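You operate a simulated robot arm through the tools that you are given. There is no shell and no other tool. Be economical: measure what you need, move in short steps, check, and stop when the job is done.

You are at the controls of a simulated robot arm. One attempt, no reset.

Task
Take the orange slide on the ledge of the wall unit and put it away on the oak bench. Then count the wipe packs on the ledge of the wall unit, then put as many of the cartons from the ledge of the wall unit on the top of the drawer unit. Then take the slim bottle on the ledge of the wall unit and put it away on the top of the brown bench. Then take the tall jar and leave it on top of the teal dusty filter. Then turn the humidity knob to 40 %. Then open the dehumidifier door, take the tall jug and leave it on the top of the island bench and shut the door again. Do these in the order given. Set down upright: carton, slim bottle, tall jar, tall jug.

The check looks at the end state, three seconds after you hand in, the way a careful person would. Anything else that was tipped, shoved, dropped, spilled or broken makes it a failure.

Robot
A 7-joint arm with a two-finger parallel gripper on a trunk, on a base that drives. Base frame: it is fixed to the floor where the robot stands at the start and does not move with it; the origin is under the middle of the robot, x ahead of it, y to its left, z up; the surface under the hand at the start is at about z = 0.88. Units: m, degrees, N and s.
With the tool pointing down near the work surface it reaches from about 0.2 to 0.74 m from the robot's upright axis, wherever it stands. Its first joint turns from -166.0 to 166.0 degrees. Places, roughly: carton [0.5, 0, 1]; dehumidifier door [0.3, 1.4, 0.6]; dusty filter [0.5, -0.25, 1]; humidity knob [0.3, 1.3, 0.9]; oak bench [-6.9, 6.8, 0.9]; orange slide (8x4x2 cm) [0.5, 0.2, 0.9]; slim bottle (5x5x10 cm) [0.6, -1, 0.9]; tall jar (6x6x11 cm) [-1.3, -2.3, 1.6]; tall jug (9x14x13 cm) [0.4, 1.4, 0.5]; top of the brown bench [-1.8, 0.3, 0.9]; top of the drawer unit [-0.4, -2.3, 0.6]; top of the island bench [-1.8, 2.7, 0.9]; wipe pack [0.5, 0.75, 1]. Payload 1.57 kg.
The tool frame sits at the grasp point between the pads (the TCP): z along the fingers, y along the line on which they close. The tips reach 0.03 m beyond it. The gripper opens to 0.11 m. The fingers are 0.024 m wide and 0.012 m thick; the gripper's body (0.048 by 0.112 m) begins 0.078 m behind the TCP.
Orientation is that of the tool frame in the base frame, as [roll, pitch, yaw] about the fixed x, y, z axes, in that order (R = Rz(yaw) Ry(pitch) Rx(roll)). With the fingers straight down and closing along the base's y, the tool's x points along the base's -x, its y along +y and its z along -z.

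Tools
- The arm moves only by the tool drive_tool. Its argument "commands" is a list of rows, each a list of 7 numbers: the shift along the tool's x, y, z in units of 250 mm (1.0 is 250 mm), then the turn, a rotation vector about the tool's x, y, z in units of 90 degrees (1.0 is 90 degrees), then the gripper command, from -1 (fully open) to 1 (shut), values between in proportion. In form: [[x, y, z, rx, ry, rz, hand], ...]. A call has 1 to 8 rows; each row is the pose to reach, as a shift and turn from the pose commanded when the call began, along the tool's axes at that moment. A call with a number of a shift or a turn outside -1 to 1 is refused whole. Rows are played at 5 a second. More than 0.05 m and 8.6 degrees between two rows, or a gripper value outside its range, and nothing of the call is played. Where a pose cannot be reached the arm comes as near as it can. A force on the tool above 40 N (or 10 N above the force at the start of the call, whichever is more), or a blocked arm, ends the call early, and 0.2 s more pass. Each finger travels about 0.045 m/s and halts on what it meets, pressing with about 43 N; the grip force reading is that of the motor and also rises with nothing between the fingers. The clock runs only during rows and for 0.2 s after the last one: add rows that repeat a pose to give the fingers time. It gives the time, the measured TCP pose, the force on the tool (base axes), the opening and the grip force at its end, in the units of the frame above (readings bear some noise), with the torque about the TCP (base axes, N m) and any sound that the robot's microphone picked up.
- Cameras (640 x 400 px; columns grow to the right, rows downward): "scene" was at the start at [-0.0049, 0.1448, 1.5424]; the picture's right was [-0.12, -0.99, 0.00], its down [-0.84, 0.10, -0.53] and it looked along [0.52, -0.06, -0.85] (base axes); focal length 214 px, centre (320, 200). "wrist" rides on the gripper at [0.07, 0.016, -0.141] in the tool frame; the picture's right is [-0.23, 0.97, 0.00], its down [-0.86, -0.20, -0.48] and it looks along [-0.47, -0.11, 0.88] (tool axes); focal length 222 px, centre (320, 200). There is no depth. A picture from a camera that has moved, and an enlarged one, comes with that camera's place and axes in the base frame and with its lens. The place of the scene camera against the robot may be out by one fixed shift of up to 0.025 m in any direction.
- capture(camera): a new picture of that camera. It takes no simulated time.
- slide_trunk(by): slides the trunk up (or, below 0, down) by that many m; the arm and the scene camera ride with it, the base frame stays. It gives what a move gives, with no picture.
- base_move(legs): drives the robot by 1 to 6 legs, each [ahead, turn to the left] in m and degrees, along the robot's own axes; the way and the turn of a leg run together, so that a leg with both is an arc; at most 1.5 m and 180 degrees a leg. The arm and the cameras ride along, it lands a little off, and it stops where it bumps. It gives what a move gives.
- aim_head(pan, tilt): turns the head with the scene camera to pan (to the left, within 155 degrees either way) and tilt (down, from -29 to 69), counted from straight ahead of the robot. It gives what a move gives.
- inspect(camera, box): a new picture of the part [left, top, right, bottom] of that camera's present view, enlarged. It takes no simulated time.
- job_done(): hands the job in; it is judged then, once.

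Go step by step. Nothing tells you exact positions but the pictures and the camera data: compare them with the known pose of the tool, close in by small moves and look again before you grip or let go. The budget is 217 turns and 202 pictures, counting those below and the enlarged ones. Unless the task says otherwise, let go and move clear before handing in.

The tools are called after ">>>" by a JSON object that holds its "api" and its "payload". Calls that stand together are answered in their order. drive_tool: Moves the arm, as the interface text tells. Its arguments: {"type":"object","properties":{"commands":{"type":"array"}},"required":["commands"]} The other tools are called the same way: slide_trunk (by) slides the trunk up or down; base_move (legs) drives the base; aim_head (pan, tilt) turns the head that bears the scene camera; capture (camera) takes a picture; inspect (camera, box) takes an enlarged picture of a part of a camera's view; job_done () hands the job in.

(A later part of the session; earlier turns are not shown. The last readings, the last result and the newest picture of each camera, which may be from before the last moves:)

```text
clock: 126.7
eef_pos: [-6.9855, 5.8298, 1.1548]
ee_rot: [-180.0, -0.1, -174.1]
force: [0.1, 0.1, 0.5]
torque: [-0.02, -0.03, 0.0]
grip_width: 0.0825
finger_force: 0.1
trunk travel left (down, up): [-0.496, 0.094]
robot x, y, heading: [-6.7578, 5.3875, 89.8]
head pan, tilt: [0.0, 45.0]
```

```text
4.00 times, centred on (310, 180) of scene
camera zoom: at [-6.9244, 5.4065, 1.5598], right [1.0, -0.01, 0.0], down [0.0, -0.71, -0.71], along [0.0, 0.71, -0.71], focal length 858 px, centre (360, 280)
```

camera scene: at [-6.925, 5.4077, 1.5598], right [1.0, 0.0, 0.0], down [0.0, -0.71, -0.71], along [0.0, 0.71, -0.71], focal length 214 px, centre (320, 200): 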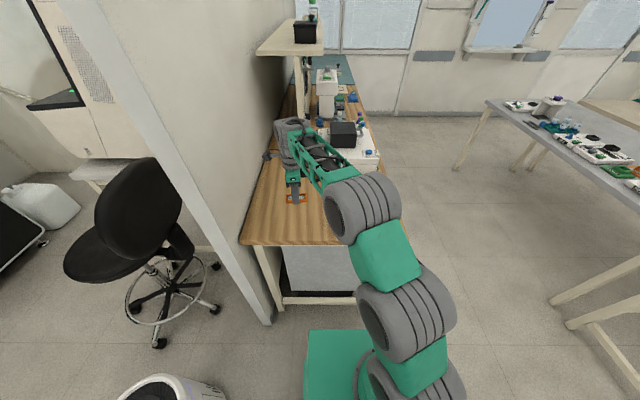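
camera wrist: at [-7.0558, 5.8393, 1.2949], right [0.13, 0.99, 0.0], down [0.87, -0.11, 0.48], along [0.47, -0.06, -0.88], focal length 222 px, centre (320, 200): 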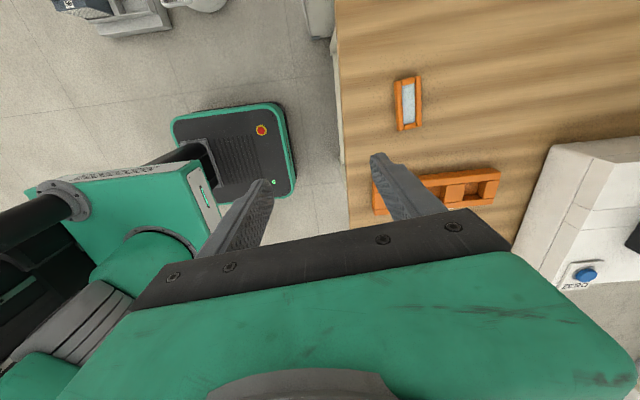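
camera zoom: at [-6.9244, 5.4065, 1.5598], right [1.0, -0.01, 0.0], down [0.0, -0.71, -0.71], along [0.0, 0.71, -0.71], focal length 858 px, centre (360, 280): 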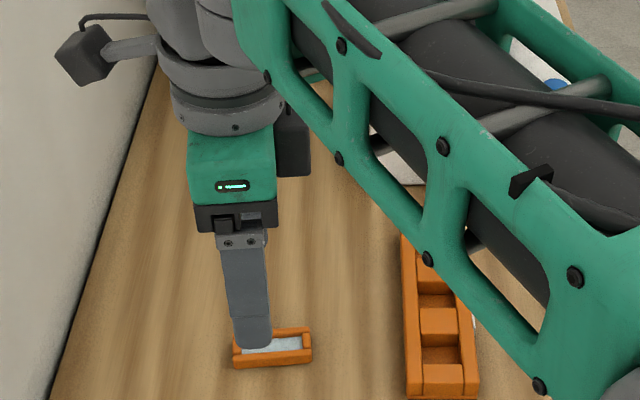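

The slide rests flat on the oak bench. Heading back.

>>> {"api": "base_move", "payload": {"legs": [[0, -90], [0.63, 0], [0, -64], [1.27, 0], [0, 63], [1.5, 0]]}}

```text
clock: 152.6
eef_pos: [-3.672, 4.4459, 1.1541]
ee_rot: [-180.0, -0.1, 96.1]
force: [0.0, -0.7, -1.0]
torque: [-0.03, -0.02, 0.03]
grip_width: 0.0828
finger_force: 0.1
trunk travel left (down, up): [-0.496, 0.094]
robot x, y, heading: [-4.1154, 4.2169, -0.2]
head pan, tilt: [0.0, 45.0]
```

>>> {"api": "base_move", "payload": {"legs": [[0, -3], [1.5, 0], [1.5, 0], [0.55, 0], [0, -87], [1.4, 0]]}}

```text
clock: 180.6
eef_pos: [-0.37, 2.1913, 1.1536]
ee_rot: [179.9, 0.0, 5.2]
force: [0.2, 0.5, -0.2]
torque: [0.03, -0.02, -0.02]
grip_width: 0.0823
finger_force: 0.0
trunk travel left (down, up): [-0.496, 0.094]
robot x, y, heading: [-0.5919, 2.6386, -90.9]
head pan, tilt: [0.0, 45.0]
```

Now back to the ledge near the cartons.

>>> {"api": "base_move", "payload": {"legs": [[0, 3], [1.3, 0], [1.3, 0], [0, 88], [0.4, 0]]}}

>>> {"api": "aim_head", "payload": {"pan": -10, "tilt": 50}}

>>> {"api": "capture", "payload": {"camera": "scene"}}

>>> {"api": "capture", "payload": {"camera": "wrist"}}

```text
clock: 199.6
eef_pos: [0.3196, 0.2581, 1.1538]
ee_rot: [180.0, 0.0, 96.5]
force: [1.3, 0.6, 0.3]
torque: [0.01, 0.05, 0.02]
grip_width: 0.0825
finger_force: 0.0
trunk travel left (down, up): [-0.496, 0.094]
robot x, y, heading: [-0.1223, 0.0275, 0.1]
head pan, tilt: [0.0, 45.0]
```

```text
clock: 200.3
eef_pos: [0.3182, 0.2586, 1.1536]
ee_rot: [-180.0, -0.1, 96.4]
force: [0.3, -0.1, -0.8]
torque: [-0.03, 0.01, -0.01]
grip_width: 0.0826
finger_force: 0.1
trunk travel left (down, up): [-0.496, 0.094]
robot x, y, heading: [-0.1194, 0.0221, 0.3]
head pan, tilt: [-10.0, 50.0]
```

```text
164 pictures are left
camera scene: at [-0.1205, 0.167, 1.5529], right [-0.17, -0.99, 0.0], down [-0.75, 0.13, -0.64], along [0.63, -0.11, -0.77], focal length 214 px, centre (320, 200)
```

scene: 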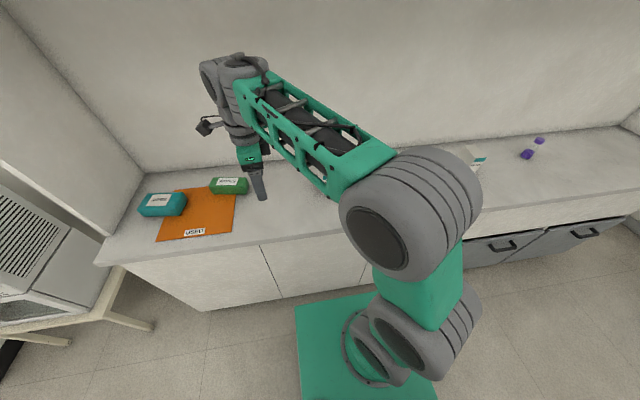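

```text
163 pictures are left
camera wrist: at [0.3283, 0.3301, 1.2945], right [0.99, -0.12, 0.0], down [-0.1, -0.87, 0.48], along [-0.06, -0.48, -0.88], focal length 222 px, centre (320, 200)
```

wrist: 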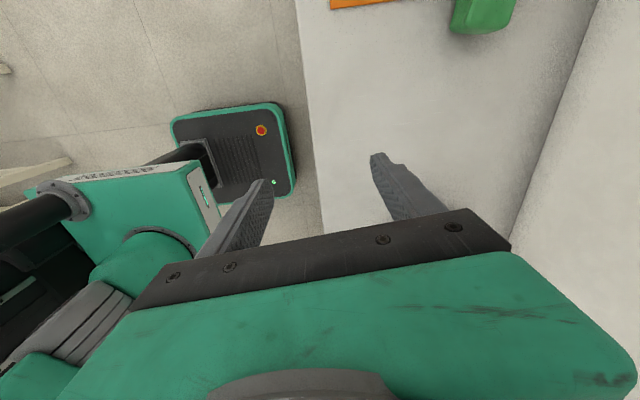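

I'll bring the hand back to closing along y, above and in front of the cartons, for a view.

>>> {"api": "drive_tool", "payload": {"commands": [[-0.125, 0, -0.03, 0, 0, -0.09, -1], [-0.25, 0, -0.06, 0, 0, -0.18, -1], [-0.375, 0, -0.09, 0, 0, -0.27, -1], [-0.5, 0, -0.12, 0, 0, -0.36, -1], [-0.625, 0, -0.15, 0, 0, -0.45, -1], [-0.75, 0, -0.18, 0, 0, -0.54, -1], [-0.875, 0, -0.2, 0, 0, -0.63, -1], [-1, 0, -0.2, 0, 0, -0.72, -1]]}}

>>> {"api": "drive_tool", "payload": {"commands": [[0, -0.08, 0, 0, 0, -0.07, -1], [0, -0.16, 0, 0, 0, -0.14, -1], [0, -0.25, 0, 0, 0, -0.205, -1]]}}

>>> {"api": "capture", "payload": {"camera": "wrist"}}

>>> {"api": "capture", "payload": {"camera": "scene"}}

```text
clock: 202.1
eef_pos: [0.3479, 0.0069, 1.2049]
ee_rot: [-180.0, 0.0, 161.3]
force: [-0.3, -0.2, 1.1]
torque: [0.04, -0.05, -0.01]
grip_width: 0.1103
finger_force: 0.0
trunk travel left (down, up): [-0.496, 0.094]
robot x, y, heading: [-0.1212, 0.0271, 0.5]
head pan, tilt: [-10.0, 50.0]
```

```text
clock: 202.9
eef_pos: [0.3283, -0.0501, 1.2056]
ee_rot: [180.0, 0.0, 179.7]
force: [0.2, -0.6, 1.0]
torque: [-0.01, -0.01, 0.0]
grip_width: 0.11
finger_force: 0.1
trunk travel left (down, up): [-0.496, 0.094]
robot x, y, heading: [-0.1262, 0.0281, 0.3]
head pan, tilt: [-10.0, 50.0]
```

```text
162 pictures are left
camera wrist: at [0.2576, -0.033, 1.3453], right [0.23, 0.97, 0.0], down [0.85, -0.2, 0.48], along [0.47, -0.11, -0.88], focal length 222 px, centre (320, 200)
```

wrist: 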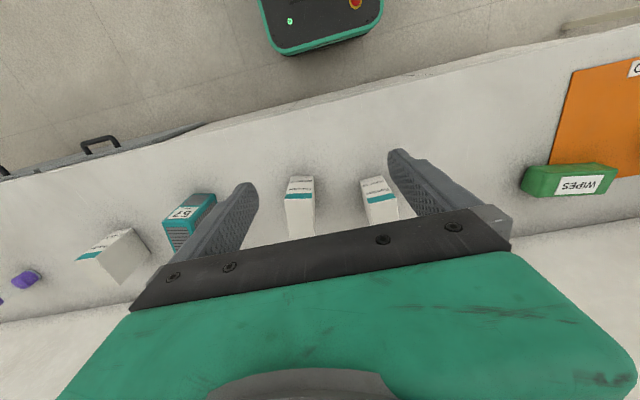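

```text
161 pictures are left
camera scene: at [-0.1205, 0.1668, 1.5529], right [-0.17, -0.99, 0.0], down [-0.75, 0.13, -0.64], along [0.63, -0.11, -0.77], focal length 214 px, centre (320, 200)
```

scene: 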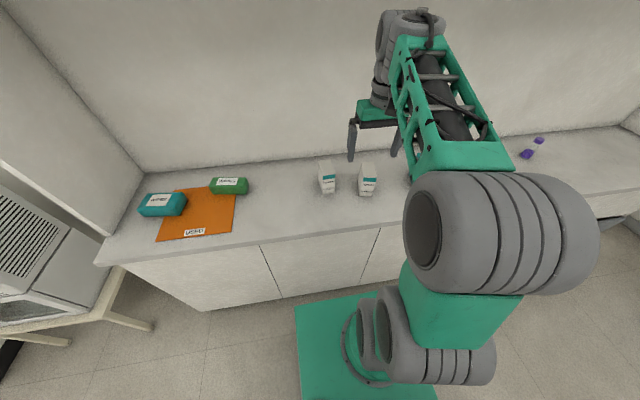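

>>> {"api": "inspect", "payload": {"camera": "scene", "box": [300, 150, 396, 210]}}

>>> {"api": "inspect", "payload": {"camera": "wrist", "box": [260, 150, 420, 250]}}

```text
6.67 times, centred on (348, 180) of scene
camera zoom: at [-0.1205, 0.1668, 1.5529], right [-0.17, -0.99, 0.0], down [-0.75, 0.13, -0.64], along [0.63, -0.11, -0.77], focal length 1430 px, centre (133, 333)
```

zoom: 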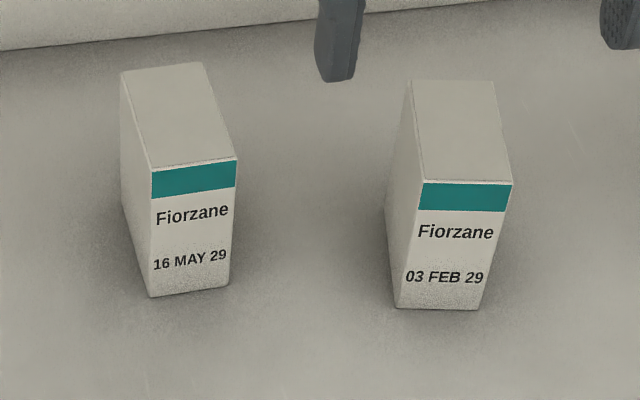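

```text
4.00 times, centred on (340, 200) of wrist
camera zoom: at [0.2576, -0.033, 1.3453], right [0.23, 0.97, 0.0], down [0.85, -0.2, 0.48], along [0.47, -0.11, -0.88], focal length 888 px, centre (240, 200)
```

zoom: 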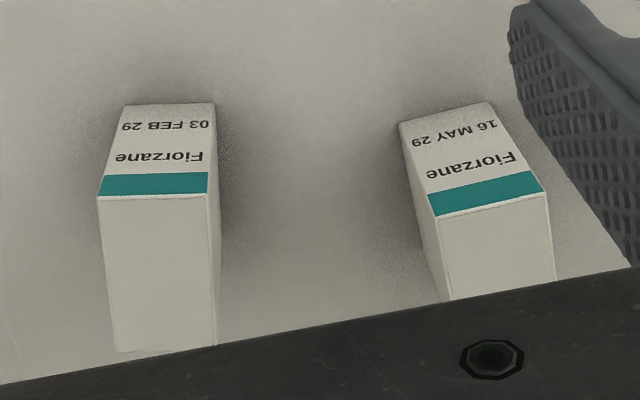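

Cartons are about 5×8.5×10.8 cm. The left one (16 MAY) is near (0.52, 0.03), the other near (0.48, -0.12). Moving above the first.

>>> {"api": "drive_tool", "payload": {"commands": [[-0.16, 0.07, 0.06, 0, 0, 0, -1], [-0.32, 0.14, 0.12, 0, 0, 0, -1], [-0.48, 0.21, 0.2, 0, 0, 0, -1], [-0.62, 0.27, 0.3, 0, 0, 0, -1], [-0.77, 0.33, 0.38, 0, 0, 0, -1]]}}

>>> {"api": "capture", "payload": {"camera": "wrist"}}

>>> {"api": "inspect", "payload": {"camera": "scene", "box": [260, 110, 420, 210]}}

```text
clock: 204.1
eef_pos: [0.5202, 0.0324, 1.1096]
ee_rot: [180.0, 0.0, 179.7]
force: [0.6, -0.5, 0.7]
torque: [-0.02, -0.01, -0.04]
grip_width: 0.1097
finger_force: 0.1
trunk travel left (down, up): [-0.496, 0.094]
robot x, y, heading: [-0.12, 0.0255, 0.6]
head pan, tilt: [-10.0, 50.0]
```

```text
158 pictures are left
camera wrist: at [0.4518, 0.0501, 1.2501], right [0.23, 0.97, 0.0], down [0.85, -0.2, 0.48], along [0.46, -0.11, -0.88], focal length 222 px, centre (320, 200)
```

wrist: 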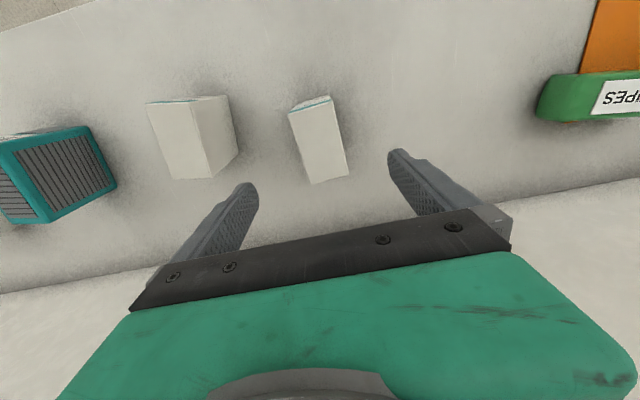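

```text
4.00 times, centred on (340, 160) of scene
camera zoom: at [-0.1197, 0.167, 1.5529], right [-0.17, -0.99, 0.0], down [-0.76, 0.13, -0.64], along [0.63, -0.11, -0.77], focal length 858 px, centre (240, 360)
```

zoom: 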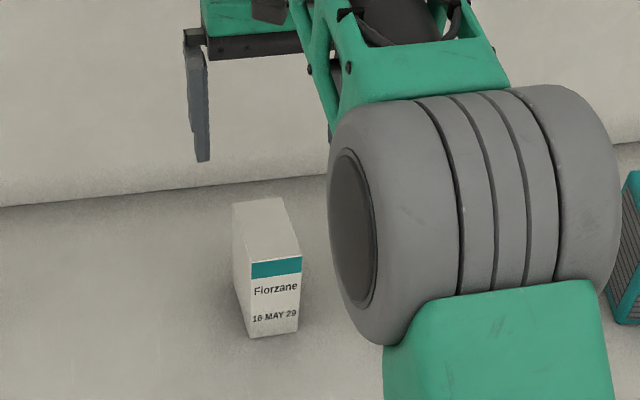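

Aligned; descending and gripping the first carton.

>>> {"api": "drive_tool", "payload": {"commands": [[0, 0.01, 0.16, 0, 0, 0, -1], [0, 0.01, 0.32, 0, 0, 0, -1], [0, 0.01, 0.48, 0, 0, 0, -1], [0, 0.01, 0.64, 0, 0, 0, -1], [0, 0.01, 0.66, 0, 0, 0, -1]]}}

>>> {"api": "drive_tool", "payload": {"commands": [[0, 0, 0, 0, 0, 0, 1], [0, 0, 0, 0, 0, 0, 1], [0, 0, 0, 0, 0, 0, 1], [0, 0, 0, 0, 0, 0, 1], [0, 0, 0, 0, 0, 0, 1]]}}

>>> {"api": "drive_tool", "payload": {"commands": [[0, 0, -0.1, 0, 0, 0, 1], [0, 0, -0.28, 0, 0, 0, 1], [0, 0, -0.46, 0, 0, 0, 1], [0, 0, -0.64, 0, 0, 0, 1], [0, 0, -0.8, 0, 0, 0, 1]]}}

>>> {"api": "capture", "payload": {"camera": "wrist"}}

```text
clock: 205.3
eef_pos: [0.5209, 0.0361, 0.946]
ee_rot: [-179.9, 0.1, 179.7]
force: [1.0, 0.1, -0.1]
torque: [0.0, 0.0, -0.01]
grip_width: 0.1099
finger_force: 0.0
trunk travel left (down, up): [-0.496, 0.094]
robot x, y, heading: [-0.1196, 0.0243, 0.1]
head pan, tilt: [-10.0, 50.0]
```

```text
clock: 206.5
eef_pos: [0.5199, 0.0361, 0.9452]
ee_rot: [180.0, 0.1, 179.6]
force: [-0.4, 0.4, 0.4]
torque: [0.04, -0.02, 0.02]
grip_width: 0.0524
finger_force: 28.4
trunk travel left (down, up): [-0.496, 0.094]
robot x, y, heading: [-0.1214, 0.0268, 0.2]
head pan, tilt: [-10.0, 50.0]
```

```text
clock: 207.7
eef_pos: [0.5223, 0.033, 1.1429]
ee_rot: [180.0, -0.1, 179.6]
force: [0.0, 0.0, -0.8]
torque: [0.0, 0.0, 0.04]
grip_width: 0.0517
finger_force: 43.2
trunk travel left (down, up): [-0.496, 0.094]
robot x, y, heading: [-0.1178, 0.0258, -0.0]
head pan, tilt: [-10.0, 50.0]
```

```text
156 pictures are left
camera wrist: at [0.4531, 0.0508, 1.2847], right [0.23, 0.97, 0.0], down [0.85, -0.2, 0.48], along [0.46, -0.11, -0.88], focal length 222 px, centre (320, 200)
```

wrist: 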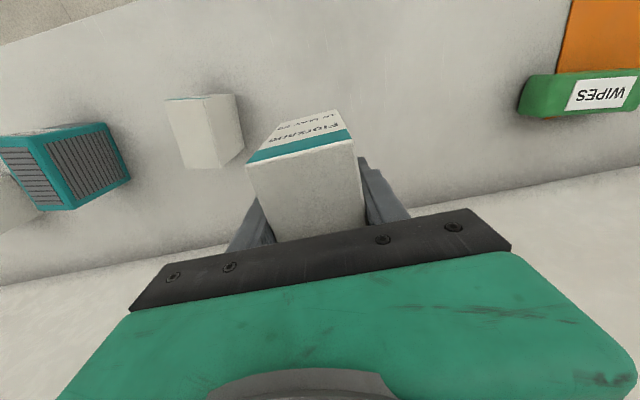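

First carton held. Driving to the drawer unit.

>>> {"api": "base_move", "payload": {"legs": [[-0.4, 0], [0, -90], [1.3, 0]]}}

>>> {"api": "aim_head", "payload": {"pan": 10, "tilt": 40}}

>>> {"api": "capture", "payload": {"camera": "scene"}}

>>> {"api": "capture", "payload": {"camera": "wrist"}}

```text
clock: 220.1
eef_pos: [-0.5012, -1.9187, 1.1446]
ee_rot: [180.0, 0.0, 89.8]
force: [-0.5, 0.1, -0.9]
torque: [0.02, -0.01, -0.01]
grip_width: 0.0517
finger_force: 42.8
trunk travel left (down, up): [-0.496, 0.094]
robot x, y, heading: [-0.5121, -1.2686, -89.7]
head pan, tilt: [-10.0, 50.0]
```

```text
clock: 221.0
eef_pos: [-0.5017, -1.9178, 1.1435]
ee_rot: [-180.0, 0.0, 89.9]
force: [0.1, 0.4, -1.4]
torque: [0.02, -0.02, 0.0]
grip_width: 0.0515
finger_force: 42.9
trunk travel left (down, up): [-0.496, 0.094]
robot x, y, heading: [-0.5105, -1.2747, -89.4]
head pan, tilt: [10.0, 40.0]
```

```text
155 pictures are left
camera scene: at [-0.3556, -1.2956, 1.567], right [-0.98, -0.18, 0.0], down [-0.12, 0.63, -0.77], along [0.14, -0.75, -0.64], focal length 214 px, centre (320, 200)
```

scene: 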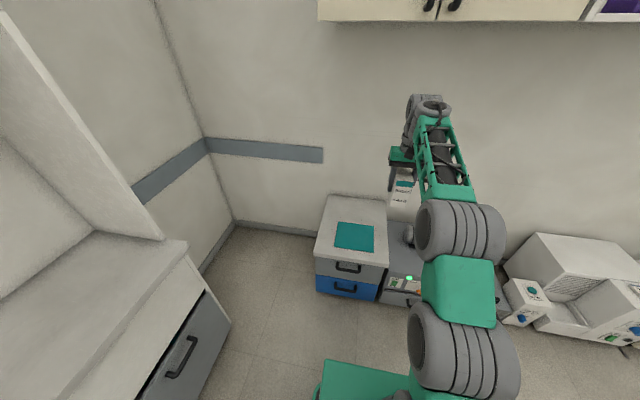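

```text
154 pictures are left
camera wrist: at [-0.4854, -1.8475, 1.2845], right [0.97, -0.23, 0.0], down [-0.2, -0.86, 0.48], along [-0.11, -0.47, -0.88], focal length 222 px, centre (320, 200)
```

wrist: 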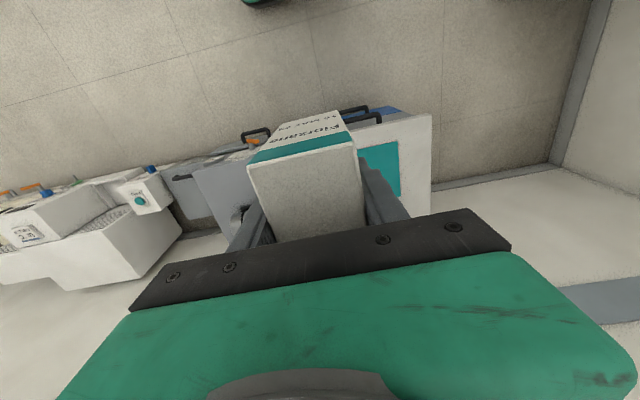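

Drawer unit top spans about x -0.6..-0.21, y -2.5..-1.95, with a teal mat on it. Checking what that mat is.

>>> {"api": "inspect", "payload": {"camera": "scene", "box": [300, 180, 428, 300]}}

```text
3.33 times, centred on (364, 240) of scene
camera zoom: at [-0.3556, -1.2956, 1.567], right [-0.98, -0.18, 0.0], down [-0.12, 0.63, -0.77], along [0.14, -0.75, -0.64], focal length 715 px, centre (173, 67)
```

zoom: 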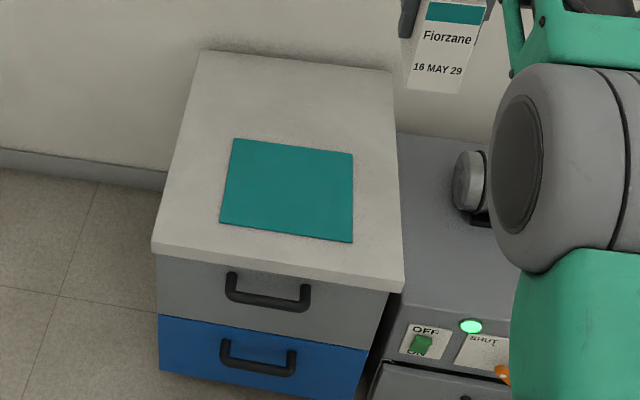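

It's a plain mat; I'll place the cartons on the bare top behind it. Lower the trunk, then drive closer.

>>> {"api": "slide_trunk", "payload": {"by": -0.28}}

>>> {"api": "base_move", "payload": {"legs": [[0.37, 0]]}}

>>> {"api": "capture", "payload": {"camera": "scene"}}

>>> {"api": "capture", "payload": {"camera": "wrist"}}

```text
clock: 223.8
eef_pos: [-0.5026, -1.9166, 0.8641]
ee_rot: [-179.9, 0.0, 89.9]
force: [0.0, -0.2, -1.1]
torque: [-0.03, 0.01, -0.02]
grip_width: 0.0517
finger_force: 42.9
trunk travel left (down, up): [-0.216, 0.374]
robot x, y, heading: [-0.5145, -1.275, -89.3]
head pan, tilt: [10.0, 40.0]
```

```text
clock: 226.2
eef_pos: [-0.5024, -2.2933, 0.8644]
ee_rot: [-180.0, 0.0, 89.7]
force: [0.5, -0.2, -1.3]
torque: [-0.01, 0.02, 0.02]
grip_width: 0.0519
finger_force: 42.4
trunk travel left (down, up): [-0.216, 0.374]
robot x, y, heading: [-0.5081, -1.6476, -89.7]
head pan, tilt: [10.0, 40.0]
```

```text
152 pictures are left
camera scene: at [-0.3529, -1.6714, 1.2871], right [-0.98, -0.18, 0.0], down [-0.12, 0.63, -0.77], along [0.14, -0.75, -0.64], focal length 214 px, centre (320, 200)
```

scene: 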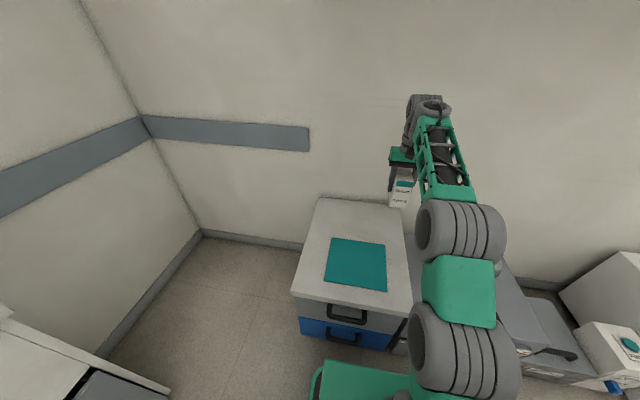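

```text
151 pictures are left
camera wrist: at [-0.485, -2.2226, 1.0045], right [0.97, -0.23, 0.0], down [-0.2, -0.85, 0.48], along [-0.11, -0.46, -0.88], focal length 222 px, centre (320, 200)
```

wrist: 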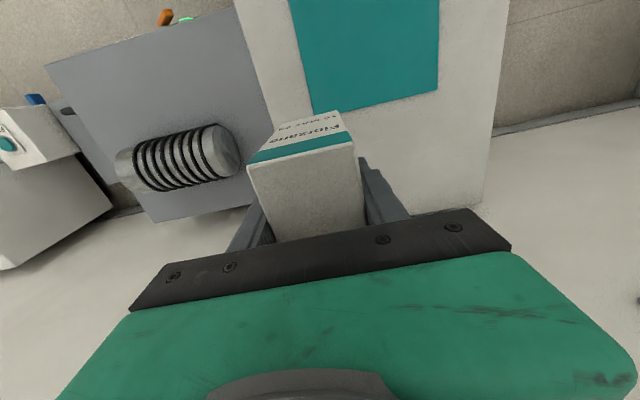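

Mat's rear edge is at y≈-2.275; the carton goes centred at (-0.50, -2.35). Moving over and lowering.

>>> {"api": "drive_tool", "payload": {"commands": [[-0.08, 0, 0.1, 0, 0, 0, 1], [-0.16, 0, 0.2, 0, 0, 0, 1], [-0.228, 0, 0.35, 0, 0, 0, 1], [-0.228, 0, 0.5, 0, 0, 0, 1], [-0.228, 0, 0.62, 0, 0, 0, 1]]}}

>>> {"api": "capture", "payload": {"camera": "scene"}}

>>> {"api": "inspect", "payload": {"camera": "scene", "box": [290, 160, 450, 260]}}

```text
clock: 227.4
eef_pos: [-0.5021, -2.3486, 0.7101]
ee_rot: [-179.9, 0.0, 89.7]
force: [0.0, 0.9, -1.4]
torque: [0.03, 0.0, -0.03]
grip_width: 0.0515
finger_force: 42.9
trunk travel left (down, up): [-0.216, 0.374]
robot x, y, heading: [-0.5122, -1.646, -89.7]
head pan, tilt: [10.0, 40.0]
```

```text
150 pictures are left
camera scene: at [-0.3529, -1.6714, 1.2871], right [-0.98, -0.18, 0.0], down [-0.12, 0.63, -0.77], along [0.14, -0.75, -0.64], focal length 214 px, centre (320, 200)
```

scene: 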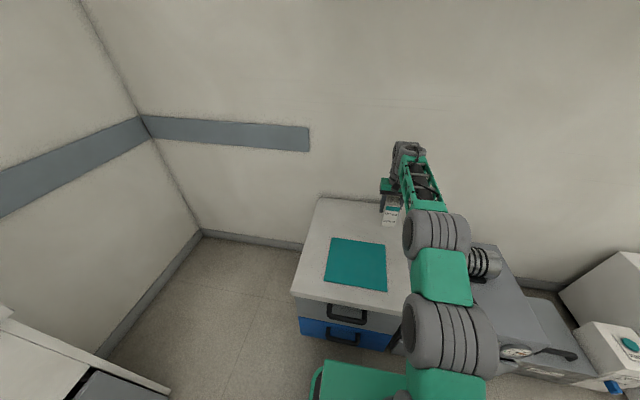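

```text
4.00 times, centred on (370, 210) of scene
camera zoom: at [-0.3529, -1.6714, 1.2871], right [-0.98, -0.18, 0.0], down [-0.12, 0.63, -0.77], along [0.14, -0.75, -0.64], focal length 858 px, centre (120, 160)
```

zoom: 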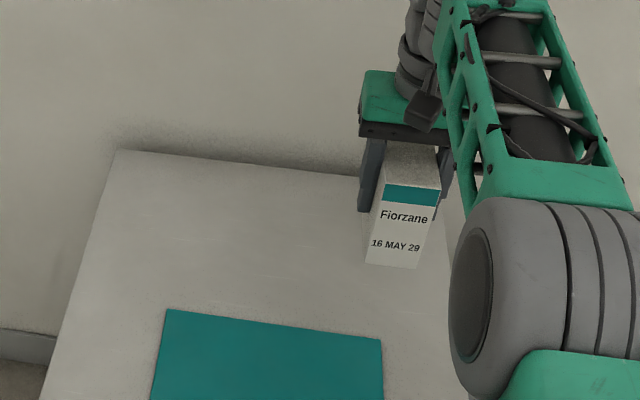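

>>> {"api": "drive_tool", "payload": {"commands": [[0, 0, 0.04, 0, 0, 0, 1], [0, 0, 0.08, 0, 0, 0, 1], [0, 0, 0.11, 0, 0, 0, 1]]}}

>>> {"api": "drive_tool", "payload": {"commands": [[0, 0, 0.015, 0, 0, 0, 1], [0, 0, 0.025, 0, 0, 0, 1], [0, 0, 0.025, 0, 0, 0, 1]]}}

>>> {"api": "drive_tool", "payload": {"commands": [[0, 0, 0.01, 0, 0, 0, 1], [0, 0, 0.02, 0, 0, 0, 1], [0, 0, 0.02, 0, 0, 0, 1]]}}

>>> {"api": "drive_tool", "payload": {"commands": [[0, 0, 0.008, 0, 0, 0, 1], [0, 0, 0.016, 0, 0, 0, 1], [0, 0, 0.016, 0, 0, 0, 1]]}}

```text
clock: 228.2
eef_pos: [-0.5024, -2.3495, 0.681]
ee_rot: [-179.9, -0.1, 89.7]
force: [0.1, -0.2, -1.4]
torque: [-0.01, 0.05, 0.01]
grip_width: 0.0517
finger_force: 42.6
trunk travel left (down, up): [-0.216, 0.374]
robot x, y, heading: [-0.5108, -1.645, -89.7]
head pan, tilt: [10.0, 40.0]
```

```text
clock: 229.0
eef_pos: [-0.5024, -2.3484, 0.6753]
ee_rot: [-180.0, 0.0, 89.7]
force: [0.2, 1.0, -2.0]
torque: [-0.01, 0.01, -0.02]
grip_width: 0.0516
finger_force: 43.4
trunk travel left (down, up): [-0.216, 0.374]
robot x, y, heading: [-0.51, -1.6502, -89.6]
head pan, tilt: [10.0, 40.0]
```

```text
clock: 229.8
eef_pos: [-0.502, -2.3491, 0.6699]
ee_rot: [-180.0, -0.1, 89.7]
force: [-0.2, -0.3, -1.5]
torque: [0.03, -0.01, 0.0]
grip_width: 0.0513
finger_force: 43.2
trunk travel left (down, up): [-0.216, 0.374]
robot x, y, heading: [-0.5081, -1.6503, -89.7]
head pan, tilt: [10.0, 40.0]
```

```text
clock: 230.6
eef_pos: [-0.5022, -2.3491, 0.6656]
ee_rot: [180.0, -0.1, 89.7]
force: [-0.4, 0.5, -1.4]
torque: [-0.01, -0.01, -0.03]
grip_width: 0.0515
finger_force: 43.0
trunk travel left (down, up): [-0.216, 0.374]
robot x, y, heading: [-0.5061, -1.6459, -89.7]
head pan, tilt: [10.0, 40.0]
```

>>> {"api": "drive_tool", "payload": {"commands": [[0, 0, 0.008, 0, 0, 0, 1], [0, 0, 0.016, 0, 0, 0, 1], [0, 0, 0.016, 0, 0, 0, 1]]}}

>>> {"api": "drive_tool", "payload": {"commands": [[0, 0, 0.008, 0, 0, 0, 1], [0, 0, 0.014, 0, 0, 0, 1], [0, 0, 0.014, 0, 0, 0, 1]]}}

>>> {"api": "inspect", "payload": {"camera": "scene", "box": [290, 160, 450, 260]}}

```text
clock: 231.4
eef_pos: [-0.5015, -2.3488, 0.6617]
ee_rot: [180.0, -0.2, 89.7]
force: [-0.4, -0.1, -1.0]
torque: [0.01, -0.03, 0.02]
grip_width: 0.0517
finger_force: 43.1
trunk travel left (down, up): [-0.216, 0.374]
robot x, y, heading: [-0.508, -1.6435, -89.8]
head pan, tilt: [10.0, 40.0]
```

```text
clock: 232.2
eef_pos: [-0.5034, -2.3487, 0.6598]
ee_rot: [180.0, 0.0, 89.7]
force: [0.7, 0.8, -1.1]
torque: [0.01, 0.01, 0.01]
grip_width: 0.0515
finger_force: 42.9
trunk travel left (down, up): [-0.216, 0.374]
robot x, y, heading: [-0.5057, -1.6489, -89.7]
head pan, tilt: [10.0, 40.0]
```

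```text
4.00 times, centred on (370, 210) of scene
camera zoom: at [-0.3529, -1.6715, 1.2871], right [-0.98, -0.18, 0.0], down [-0.12, 0.63, -0.77], along [0.14, -0.75, -0.64], focal length 858 px, centre (120, 160)
```

zoom: 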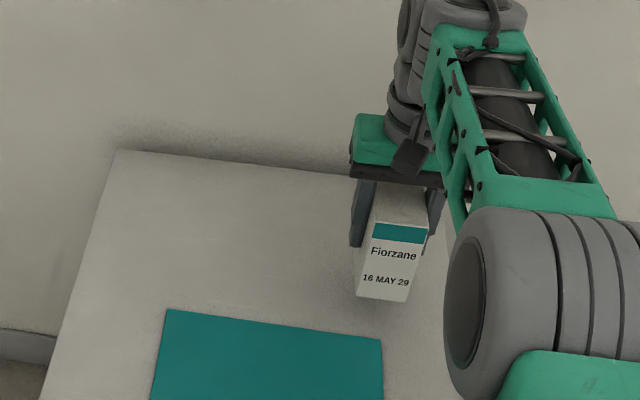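

>>> {"api": "drive_tool", "payload": {"commands": [[0, 0, 0.008, 0, 0, 0, 1], [0, 0, 0.016, 0, 0, 0, 1], [0, 0, 0.016, 0, 0, 0, 1]]}}

>>> {"api": "drive_tool", "payload": {"commands": [[0, 0, 0.008, 0, 0, 0, 1], [0, 0, 0.016, 0, 0, 0, 1], [0, 0, 0.016, 0, 0, 0, 1]]}}

>>> {"api": "drive_tool", "payload": {"commands": [[0, 0, 0.008, 0, 0, 0, 1], [0, 0, 0.016, 0, 0, 0, 1], [0, 0, 0.016, 0, 0, 0, 1]]}}

```text
clock: 233.0
eef_pos: [-0.5005, -2.3497, 0.6541]
ee_rot: [-180.0, -0.1, 89.7]
force: [0.3, 0.2, -1.2]
torque: [-0.03, 0.02, -0.01]
grip_width: 0.0517
finger_force: 42.8
trunk travel left (down, up): [-0.216, 0.374]
robot x, y, heading: [-0.5124, -1.6445, -89.8]
head pan, tilt: [10.0, 40.0]
```

```text
clock: 233.8
eef_pos: [-0.5024, -2.3492, 0.6496]
ee_rot: [179.9, 0.0, 89.7]
force: [0.4, -0.5, -1.2]
torque: [-0.03, -0.02, 0.02]
grip_width: 0.0518
finger_force: 43.0
trunk travel left (down, up): [-0.216, 0.374]
robot x, y, heading: [-0.511, -1.6451, -89.6]
head pan, tilt: [10.0, 40.0]
```

```text
clock: 234.6
eef_pos: [-0.5009, -2.3501, 0.6464]
ee_rot: [180.0, -0.1, 89.8]
force: [-0.2, 0.1, -1.4]
torque: [0.02, -0.01, 0.0]
grip_width: 0.0514
finger_force: 43.4
trunk travel left (down, up): [-0.216, 0.374]
robot x, y, heading: [-0.5106, -1.6437, -89.5]
head pan, tilt: [10.0, 40.0]
```

>>> {"api": "drive_tool", "payload": {"commands": [[0, 0, 0.008, 0, 0, 0, 1], [0, 0, 0.016, 0, 0, 0, 1], [0, 0, 0.016, 0, 0, 0, 1]]}}

>>> {"api": "drive_tool", "payload": {"commands": [[0, 0, 0.008, 0, 0, 0, 1], [0, 0, 0.016, 0, 0, 0, 1], [0, 0, 0.016, 0, 0, 0, 1]]}}

>>> {"api": "drive_tool", "payload": {"commands": [[0, 0, 0.008, 0, 0, 0, 1], [0, 0, 0.016, 0, 0, 0, 1], [0, 0, 0.016, 0, 0, 0, 1]]}}

>>> {"api": "inspect", "payload": {"camera": "scene", "box": [290, 160, 450, 260]}}

```text
clock: 235.4
eef_pos: [-0.5016, -2.3488, 0.6426]
ee_rot: [180.0, -0.1, 89.7]
force: [-0.7, 0.4, -1.2]
torque: [0.01, 0.0, 0.01]
grip_width: 0.0512
finger_force: 43.1
trunk travel left (down, up): [-0.216, 0.374]
robot x, y, heading: [-0.5105, -1.6477, -89.7]
head pan, tilt: [10.0, 40.0]
```

```text
clock: 236.2
eef_pos: [-0.5027, -2.3497, 0.6382]
ee_rot: [179.9, 0.0, 89.7]
force: [-0.1, 0.2, -1.3]
torque: [0.0, -0.02, 0.02]
grip_width: 0.0517
finger_force: 43.1
trunk travel left (down, up): [-0.216, 0.374]
robot x, y, heading: [-0.5085, -1.648, -89.6]
head pan, tilt: [10.0, 40.0]
```

```text
clock: 237.0
eef_pos: [-0.5012, -2.3509, 0.6346]
ee_rot: [180.0, 0.0, 89.7]
force: [0.1, -0.4, -0.6]
torque: [0.0, 0.03, 0.02]
grip_width: 0.0515
finger_force: 43.2
trunk travel left (down, up): [-0.216, 0.374]
robot x, y, heading: [-0.5083, -1.6471, -89.7]
head pan, tilt: [10.0, 40.0]
```

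```text
4.00 times, centred on (370, 210) of scene
camera zoom: at [-0.3529, -1.6715, 1.2871], right [-0.98, -0.18, 0.0], down [-0.12, 0.63, -0.77], along [0.14, -0.75, -0.64], focal length 858 px, centre (120, 160)
```

zoom: 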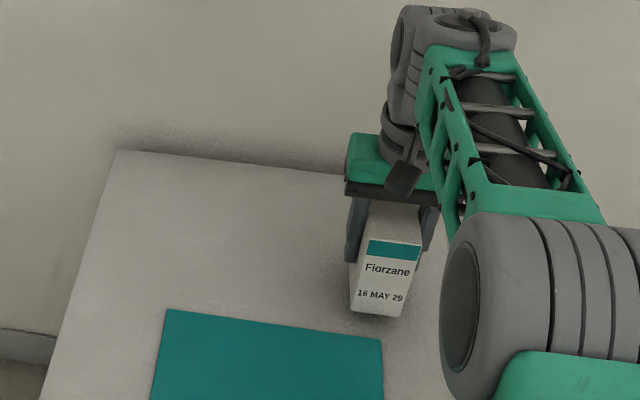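

>>> {"api": "drive_tool", "payload": {"commands": [[0, 0, 0.008, 0, 0, 0, 1], [0, 0, 0.016, 0, 0, 0, 1], [0, 0, 0.016, 0, 0, 0, 1]]}}

>>> {"api": "drive_tool", "payload": {"commands": [[0, 0, 0.008, 0, 0, 0, 1], [0, 0, 0.016, 0, 0, 0, 1], [0, 0, 0.016, 0, 0, 0, 1]]}}

>>> {"api": "inspect", "payload": {"camera": "scene", "box": [350, 200, 414, 240]}}

```text
clock: 237.8
eef_pos: [-0.5024, -2.3488, 0.6307]
ee_rot: [179.9, -0.1, 89.7]
force: [-0.7, -0.3, -1.7]
torque: [0.02, -0.02, -0.02]
grip_width: 0.0516
finger_force: 43.3
trunk travel left (down, up): [-0.216, 0.374]
robot x, y, heading: [-0.5138, -1.6452, -89.6]
head pan, tilt: [10.0, 40.0]
```

```text
clock: 238.6
eef_pos: [-0.5014, -2.3493, 0.6258]
ee_rot: [180.0, 0.0, 89.8]
force: [-0.1, -0.1, -1.1]
torque: [0.01, -0.03, -0.05]
grip_width: 0.0516
finger_force: 43.3
trunk travel left (down, up): [-0.216, 0.374]
robot x, y, heading: [-0.5096, -1.6454, -89.4]
head pan, tilt: [10.0, 40.0]
```

```text
10.00 times, centred on (382, 220) of scene
camera zoom: at [-0.3529, -1.6715, 1.2871], right [-0.98, -0.18, 0.0], down [-0.12, 0.63, -0.77], along [0.14, -0.75, -0.64], focal length 2145 px, centre (-300, 0)
```

zoom: 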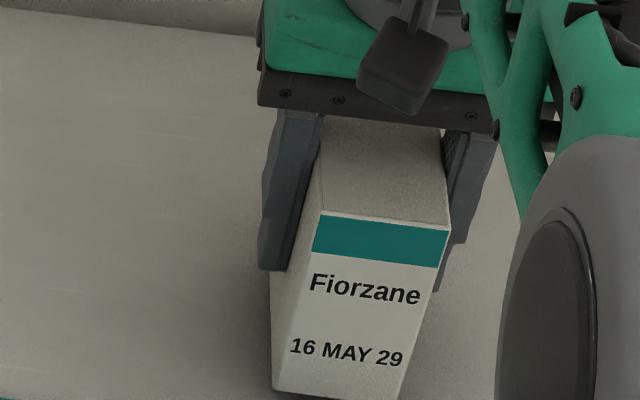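

>>> {"api": "drive_tool", "payload": {"commands": [[0, 0, 0.008, 0, 0, 0, 1], [0, 0, 0.016, 0, 0, 0, 1], [0, 0, 0.016, 0, 0, 0, 1]]}}

>>> {"api": "drive_tool", "payload": {"commands": [[0, 0, 0.008, 0, 0, 0, 1], [0, 0, 0.016, 0, 0, 0, 1], [0, 0, 0.016, 0, 0, 0, 1]]}}

>>> {"api": "drive_tool", "payload": {"commands": [[0, 0, 0.008, 0, 0, 0, 1], [0, 0, 0.016, 0, 0, 0, 1], [0, 0, 0.016, 0, 0, 0, 1]]}}

>>> {"api": "inspect", "payload": {"camera": "scene", "box": [340, 200, 420, 250]}}

```text
clock: 239.4
eef_pos: [-0.501, -2.3482, 0.6231]
ee_rot: [179.9, 0.1, 89.7]
force: [-0.2, -1.0, -1.7]
torque: [-0.03, 0.01, 0.0]
grip_width: 0.0517
finger_force: 43.4
trunk travel left (down, up): [-0.216, 0.374]
robot x, y, heading: [-0.5096, -1.6496, -89.6]
head pan, tilt: [10.0, 40.0]
```

```text
clock: 240.2
eef_pos: [-0.5023, -2.3471, 0.6172]
ee_rot: [-180.0, -0.1, 89.7]
force: [-0.6, -0.5, -1.5]
torque: [0.01, 0.0, -0.02]
grip_width: 0.0515
finger_force: 42.7
trunk travel left (down, up): [-0.216, 0.374]
robot x, y, heading: [-0.5106, -1.6477, -89.6]
head pan, tilt: [10.0, 40.0]
```

```text
clock: 241.0
eef_pos: [-0.5031, -2.3496, 0.616]
ee_rot: [-179.9, 0.1, 89.7]
force: [-0.2, 1.4, 2.3]
torque: [0.02, -0.05, 0.02]
grip_width: 0.0515
finger_force: 43.3
trunk travel left (down, up): [-0.216, 0.374]
robot x, y, heading: [-0.5104, -1.6465, -89.9]
head pan, tilt: [10.0, 40.0]
```

```text
8.00 times, centred on (380, 225) of scene
camera zoom: at [-0.3529, -1.6712, 1.2871], right [-0.98, -0.18, 0.0], down [-0.12, 0.63, -0.77], along [0.14, -0.75, -0.64], focal length 1716 px, centre (-160, 0)
```

zoom: 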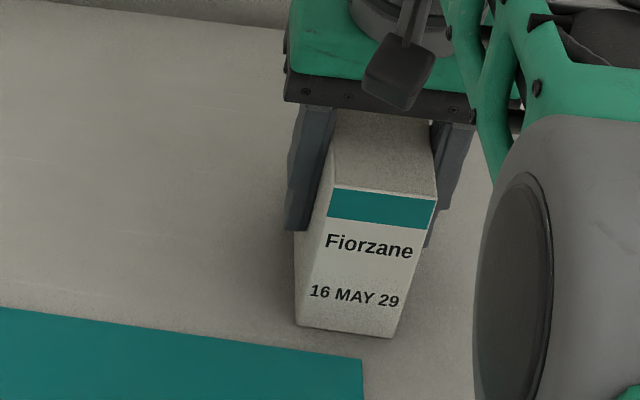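

Contact reached (top ≈ 0.55). Releasing and lifting.

>>> {"api": "drive_tool", "payload": {"commands": [[0, 0, 0.006, 0, 0, 0, 1], [0, 0, 0.002, 0, 0, 0, 0], [0, 0, 0.002, 0, 0, 0, -0.6], [0, 0, 0.002, 0, 0, 0, -0.6], [0, 0, -0.1, 0, 0, 0, -0.6], [0, 0, -0.25, 0, 0, 0, -0.6], [0, 0, -0.42, 0, 0, 0, -0.6], [0, 0, -0.6, 0, 0, 0, -0.6]]}}

>>> {"api": "inspect", "payload": {"camera": "scene", "box": [290, 160, 450, 260]}}

>>> {"api": "capture", "payload": {"camera": "wrist"}}

```text
clock: 242.8
eef_pos: [-0.5023, -2.3522, 0.7651]
ee_rot: [-180.0, -0.1, 89.7]
force: [0.5, 0.5, 0.2]
torque: [-0.01, 0.04, -0.02]
grip_width: 0.088
finger_force: 0.1
trunk travel left (down, up): [-0.216, 0.374]
robot x, y, heading: [-0.5085, -1.648, -89.7]
head pan, tilt: [10.0, 40.0]
```

```text
4.00 times, centred on (370, 210) of scene
camera zoom: at [-0.3529, -1.6716, 1.287], right [-0.98, -0.18, 0.0], down [-0.12, 0.63, -0.77], along [0.14, -0.75, -0.64], focal length 858 px, centre (120, 160)
```

zoom: 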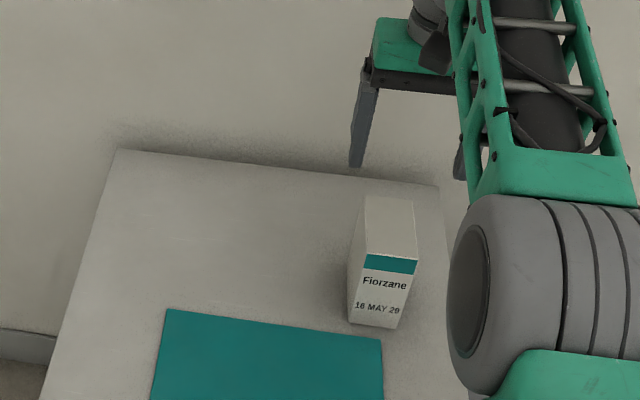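

```text
143 pictures are left
camera wrist: at [-0.4858, -2.2814, 0.9057], right [0.97, -0.23, 0.0], down [-0.2, -0.86, 0.48], along [-0.11, -0.46, -0.88], focal length 222 px, centre (320, 200)
```

wrist: 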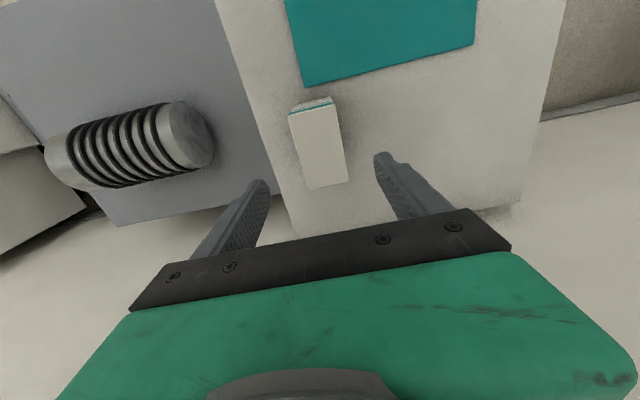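

Carton 1 stands on the drawer unit. Going back for the second one.

>>> {"api": "drive_tool", "payload": {"commands": [[0.08, 0, -0.16, 0, 0, 0, -1], [0.2, 0, -0.32, 0, 0, 0, -1], [0.35, 0, -0.44, 0, 0, 0, -1], [0.5, 0, -0.5, 0, 0, 0, -1], [0.66, 0, -0.5, 0, 0, 0, -1]]}}

>>> {"api": "slide_trunk", "payload": {"by": 0.3}}

>>> {"api": "base_move", "payload": {"legs": [[-1.5, 0], [-0.03, 0], [0, 90], [0.38, 0]]}}

>>> {"api": "capture", "payload": {"camera": "wrist"}}

```text
clock: 244.0
eef_pos: [-0.5006, -2.1839, 0.8923]
ee_rot: [-179.9, -0.1, 89.8]
force: [-0.1, -0.6, 0.1]
torque: [0.03, 0.0, 0.04]
grip_width: 0.1098
finger_force: 0.1
trunk travel left (down, up): [-0.216, 0.374]
robot x, y, heading: [-0.5081, -1.6505, -89.6]
head pan, tilt: [10.0, 40.0]
```

```text
clock: 247.0
eef_pos: [-0.5012, -2.1848, 1.1922]
ee_rot: [-179.9, 0.0, 89.8]
force: [1.2, -0.4, 0.3]
torque: [-0.03, -0.04, 0.0]
grip_width: 0.1098
finger_force: 0.0
trunk travel left (down, up): [-0.516, 0.074]
robot x, y, heading: [-0.5097, -1.6468, -89.7]
head pan, tilt: [10.0, 40.0]
```

```text
clock: 260.6
eef_pos: [0.4044, -0.1161, 1.1907]
ee_rot: [180.0, -0.1, 179.1]
force: [-0.1, -0.4, -0.3]
torque: [-0.01, 0.0, -0.01]
grip_width: 0.1101
finger_force: 0.1
trunk travel left (down, up): [-0.516, 0.074]
robot x, y, heading: [-0.132, -0.1206, -0.4]
head pan, tilt: [10.0, 40.0]
```

```text
142 pictures are left
camera wrist: at [0.3356, -0.0987, 1.3325], right [0.24, 0.97, 0.0], down [0.85, -0.21, 0.48], along [0.46, -0.12, -0.88], focal length 222 px, centre (320, 200)
```

wrist: 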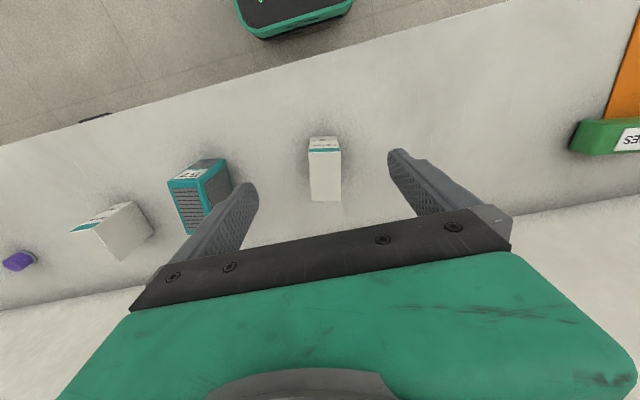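

Second carton is at about (0.475, -0.127), turned ~11°. Approaching, then descending.

>>> {"api": "drive_tool", "payload": {"commands": [[-0.14, -0.02, 0.08, 0, 0, 0.06, -1], [-0.283, -0.042, 0.16, 0, 0, 0.117, -1], [-0.283, -0.042, 0.3, 0, 0, 0.117, -1], [-0.283, -0.042, 0.36, 0, 0, 0.117, -1]]}}

>>> {"api": "capture", "payload": {"camera": "wrist"}}

```text
clock: 261.6
eef_pos: [0.4746, -0.1264, 1.1027]
ee_rot: [180.0, 0.0, 168.6]
force: [0.3, 0.4, 0.2]
torque: [0.01, -0.03, -0.01]
grip_width: 0.11
finger_force: 0.0
trunk travel left (down, up): [-0.516, 0.074]
robot x, y, heading: [-0.1288, -0.1206, -0.3]
head pan, tilt: [10.0, 40.0]
```

```text
141 pictures are left
camera wrist: at [0.4109, -0.0977, 1.2428], right [0.42, 0.91, 0.0], down [0.8, -0.37, 0.48], along [0.43, -0.2, -0.88], focal length 222 px, centre (320, 200)
```

wrist: 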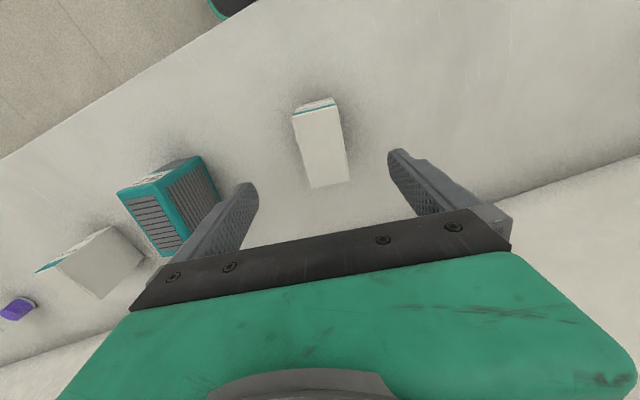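

>>> {"api": "drive_tool", "payload": {"commands": [[0, 0, 0.16, 0, 0, 0, -1], [0, 0, 0.32, 0, 0, 0, -1], [0, 0, 0.48, 0, 0, 0, -1], [0, 0, 0.63, 0, 0, 0, -1], [0, 0, 0.63, 0, 0, 0, -1]]}}

>>> {"api": "drive_tool", "payload": {"commands": [[0, 0, 0, 0, 0, 0, 1], [0, 0, 0, 0, 0, 0, 1], [0, 0, 0, 0, 0, 0, 1], [0, 0, 0, 0, 0, 0, 1], [0, 0, 0, 0, 0, 0, 1]]}}

>>> {"api": "drive_tool", "payload": {"commands": [[0, 0, -0.1, 0, 0, 0, 1], [0, 0, -0.28, 0, 0, 0, 1], [0, 0, -0.46, 0, 0, 0, 1], [0, 0, -0.64, 0, 0, 0, 1], [0, 0, -0.8, 0, 0, 0, 1]]}}

>>> {"api": "capture", "payload": {"camera": "wrist"}}

```text
clock: 262.8
eef_pos: [0.4738, -0.1263, 0.9424]
ee_rot: [-179.9, 0.1, 168.6]
force: [-0.9, 0.4, 0.0]
torque: [-0.01, 0.01, -0.02]
grip_width: 0.11
finger_force: 0.0
trunk travel left (down, up): [-0.516, 0.074]
robot x, y, heading: [-0.1315, -0.1203, -0.3]
head pan, tilt: [10.0, 40.0]
```

```text
clock: 264.0
eef_pos: [0.4744, -0.1263, 0.9428]
ee_rot: [-180.0, 0.0, 168.6]
force: [0.5, -0.5, 0.1]
torque: [0.05, 0.0, 0.03]
grip_width: 0.0519
finger_force: 28.2
trunk travel left (down, up): [-0.516, 0.074]
robot x, y, heading: [-0.1324, -0.1201, -0.4]
head pan, tilt: [10.0, 40.0]
```

```text
clock: 265.2
eef_pos: [0.475, -0.1295, 1.144]
ee_rot: [180.0, -0.1, 168.6]
force: [0.9, -0.5, -1.1]
torque: [0.01, 0.02, 0.0]
grip_width: 0.0517
finger_force: 42.7
trunk travel left (down, up): [-0.516, 0.074]
robot x, y, heading: [-0.1327, -0.1221, -0.1]
head pan, tilt: [10.0, 40.0]
```

```text
140 pictures are left
camera wrist: at [0.4108, -0.0998, 1.2851], right [0.42, 0.91, 0.0], down [0.8, -0.36, 0.48], along [0.43, -0.2, -0.88], focal length 222 px, centre (320, 200)
```

wrist: 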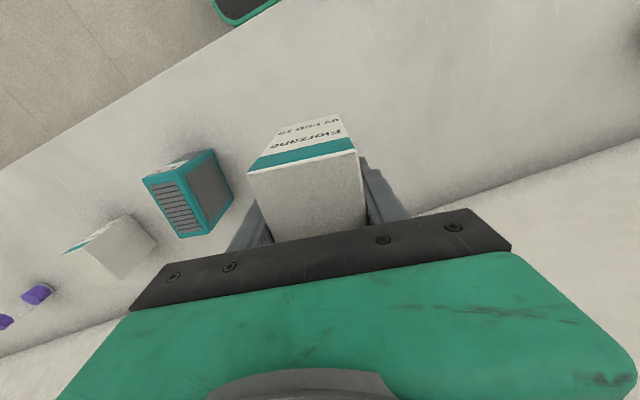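

Second carton held. Back off, turn and drive to the drawer unit, slightly further left this time.

>>> {"api": "base_move", "payload": {"legs": [[-0.2, 0], [0, -90], [1.15, 0]]}}

>>> {"api": "slide_trunk", "payload": {"by": -0.3}}

```text
clock: 276.1
eef_pos: [-0.3218, -1.8706, 1.1445]
ee_rot: [-180.0, 0.0, 79.4]
force: [-0.1, -0.1, -1.0]
torque: [0.01, -0.02, -0.03]
grip_width: 0.0514
finger_force: 43.3
trunk travel left (down, up): [-0.516, 0.074]
robot x, y, heading: [-0.3193, -1.26, -89.4]
head pan, tilt: [10.0, 40.0]
```

```text
clock: 279.1
eef_pos: [-0.3222, -1.8718, 0.8452]
ee_rot: [-180.0, 0.0, 79.4]
force: [-0.1, 0.3, -0.6]
torque: [0.02, 0.02, -0.02]
grip_width: 0.0515
finger_force: 43.5
trunk travel left (down, up): [-0.216, 0.374]
robot x, y, heading: [-0.3222, -1.2617, -89.4]
head pan, tilt: [10.0, 40.0]
```

>>> {"api": "base_move", "payload": {"legs": [[0.38, 0]]}}

>>> {"api": "drive_tool", "payload": {"commands": [[-0.13, 0.024, 0, 0, 0, -0.04, 1], [-0.26, 0.048, 0.05, 0, 0, -0.08, 1], [-0.385, 0.072, 0.15, 0, 0, -0.118, 1], [-0.385, 0.072, 0.32, 0, 0, -0.118, 1], [-0.385, 0.072, 0.5, 0, 0, -0.118, 1], [-0.385, 0.072, 0.65, 0, 0, -0.118, 1], [-0.385, 0.072, 0.75, 0, 0, -0.118, 1]]}}

>>> {"api": "capture", "payload": {"camera": "scene"}}

>>> {"api": "inspect", "payload": {"camera": "scene", "box": [290, 160, 450, 260]}}

```text
clock: 281.5
eef_pos: [-0.3163, -2.2544, 0.8441]
ee_rot: [179.9, -0.1, 79.6]
force: [0.1, -0.1, -1.0]
torque: [0.04, -0.05, -0.05]
grip_width: 0.0517
finger_force: 43.3
trunk travel left (down, up): [-0.216, 0.374]
robot x, y, heading: [-0.316, -1.6468, -89.0]
head pan, tilt: [10.0, 40.0]
```

```text
clock: 283.1
eef_pos: [-0.3157, -2.3516, 0.6576]
ee_rot: [180.0, -0.1, 90.2]
force: [-0.5, 0.1, -0.9]
torque: [-0.01, 0.02, -0.03]
grip_width: 0.0518
finger_force: 43.3
trunk travel left (down, up): [-0.216, 0.374]
robot x, y, heading: [-0.3185, -1.6455, -89.3]
head pan, tilt: [10.0, 40.0]
```

```text
139 pictures are left
camera scene: at [-0.1603, -1.6685, 1.2871], right [-0.98, -0.19, 0.0], down [-0.12, 0.63, -0.77], along [0.14, -0.75, -0.64], focal length 214 px, centre (320, 200)
```

scene: 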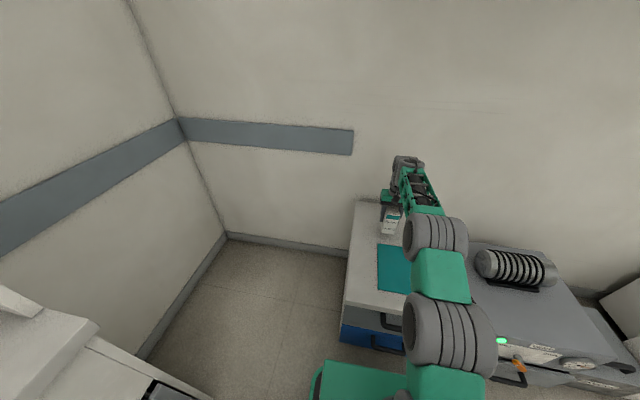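

```text
4.00 times, centred on (370, 210) of scene
camera zoom: at [-0.1603, -1.6685, 1.2871], right [-0.98, -0.19, 0.0], down [-0.12, 0.63, -0.77], along [0.14, -0.75, -0.64], focal length 858 px, centre (120, 160)
```

zoom: 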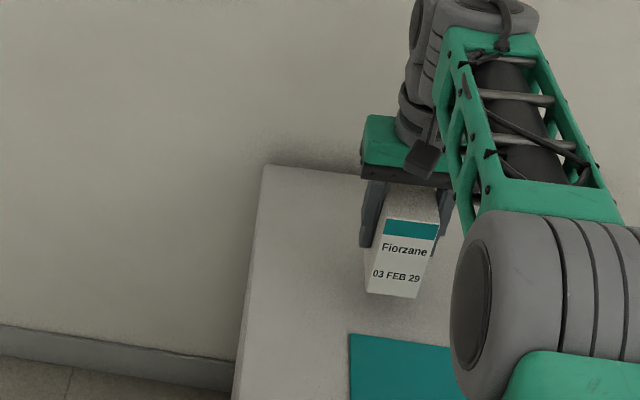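

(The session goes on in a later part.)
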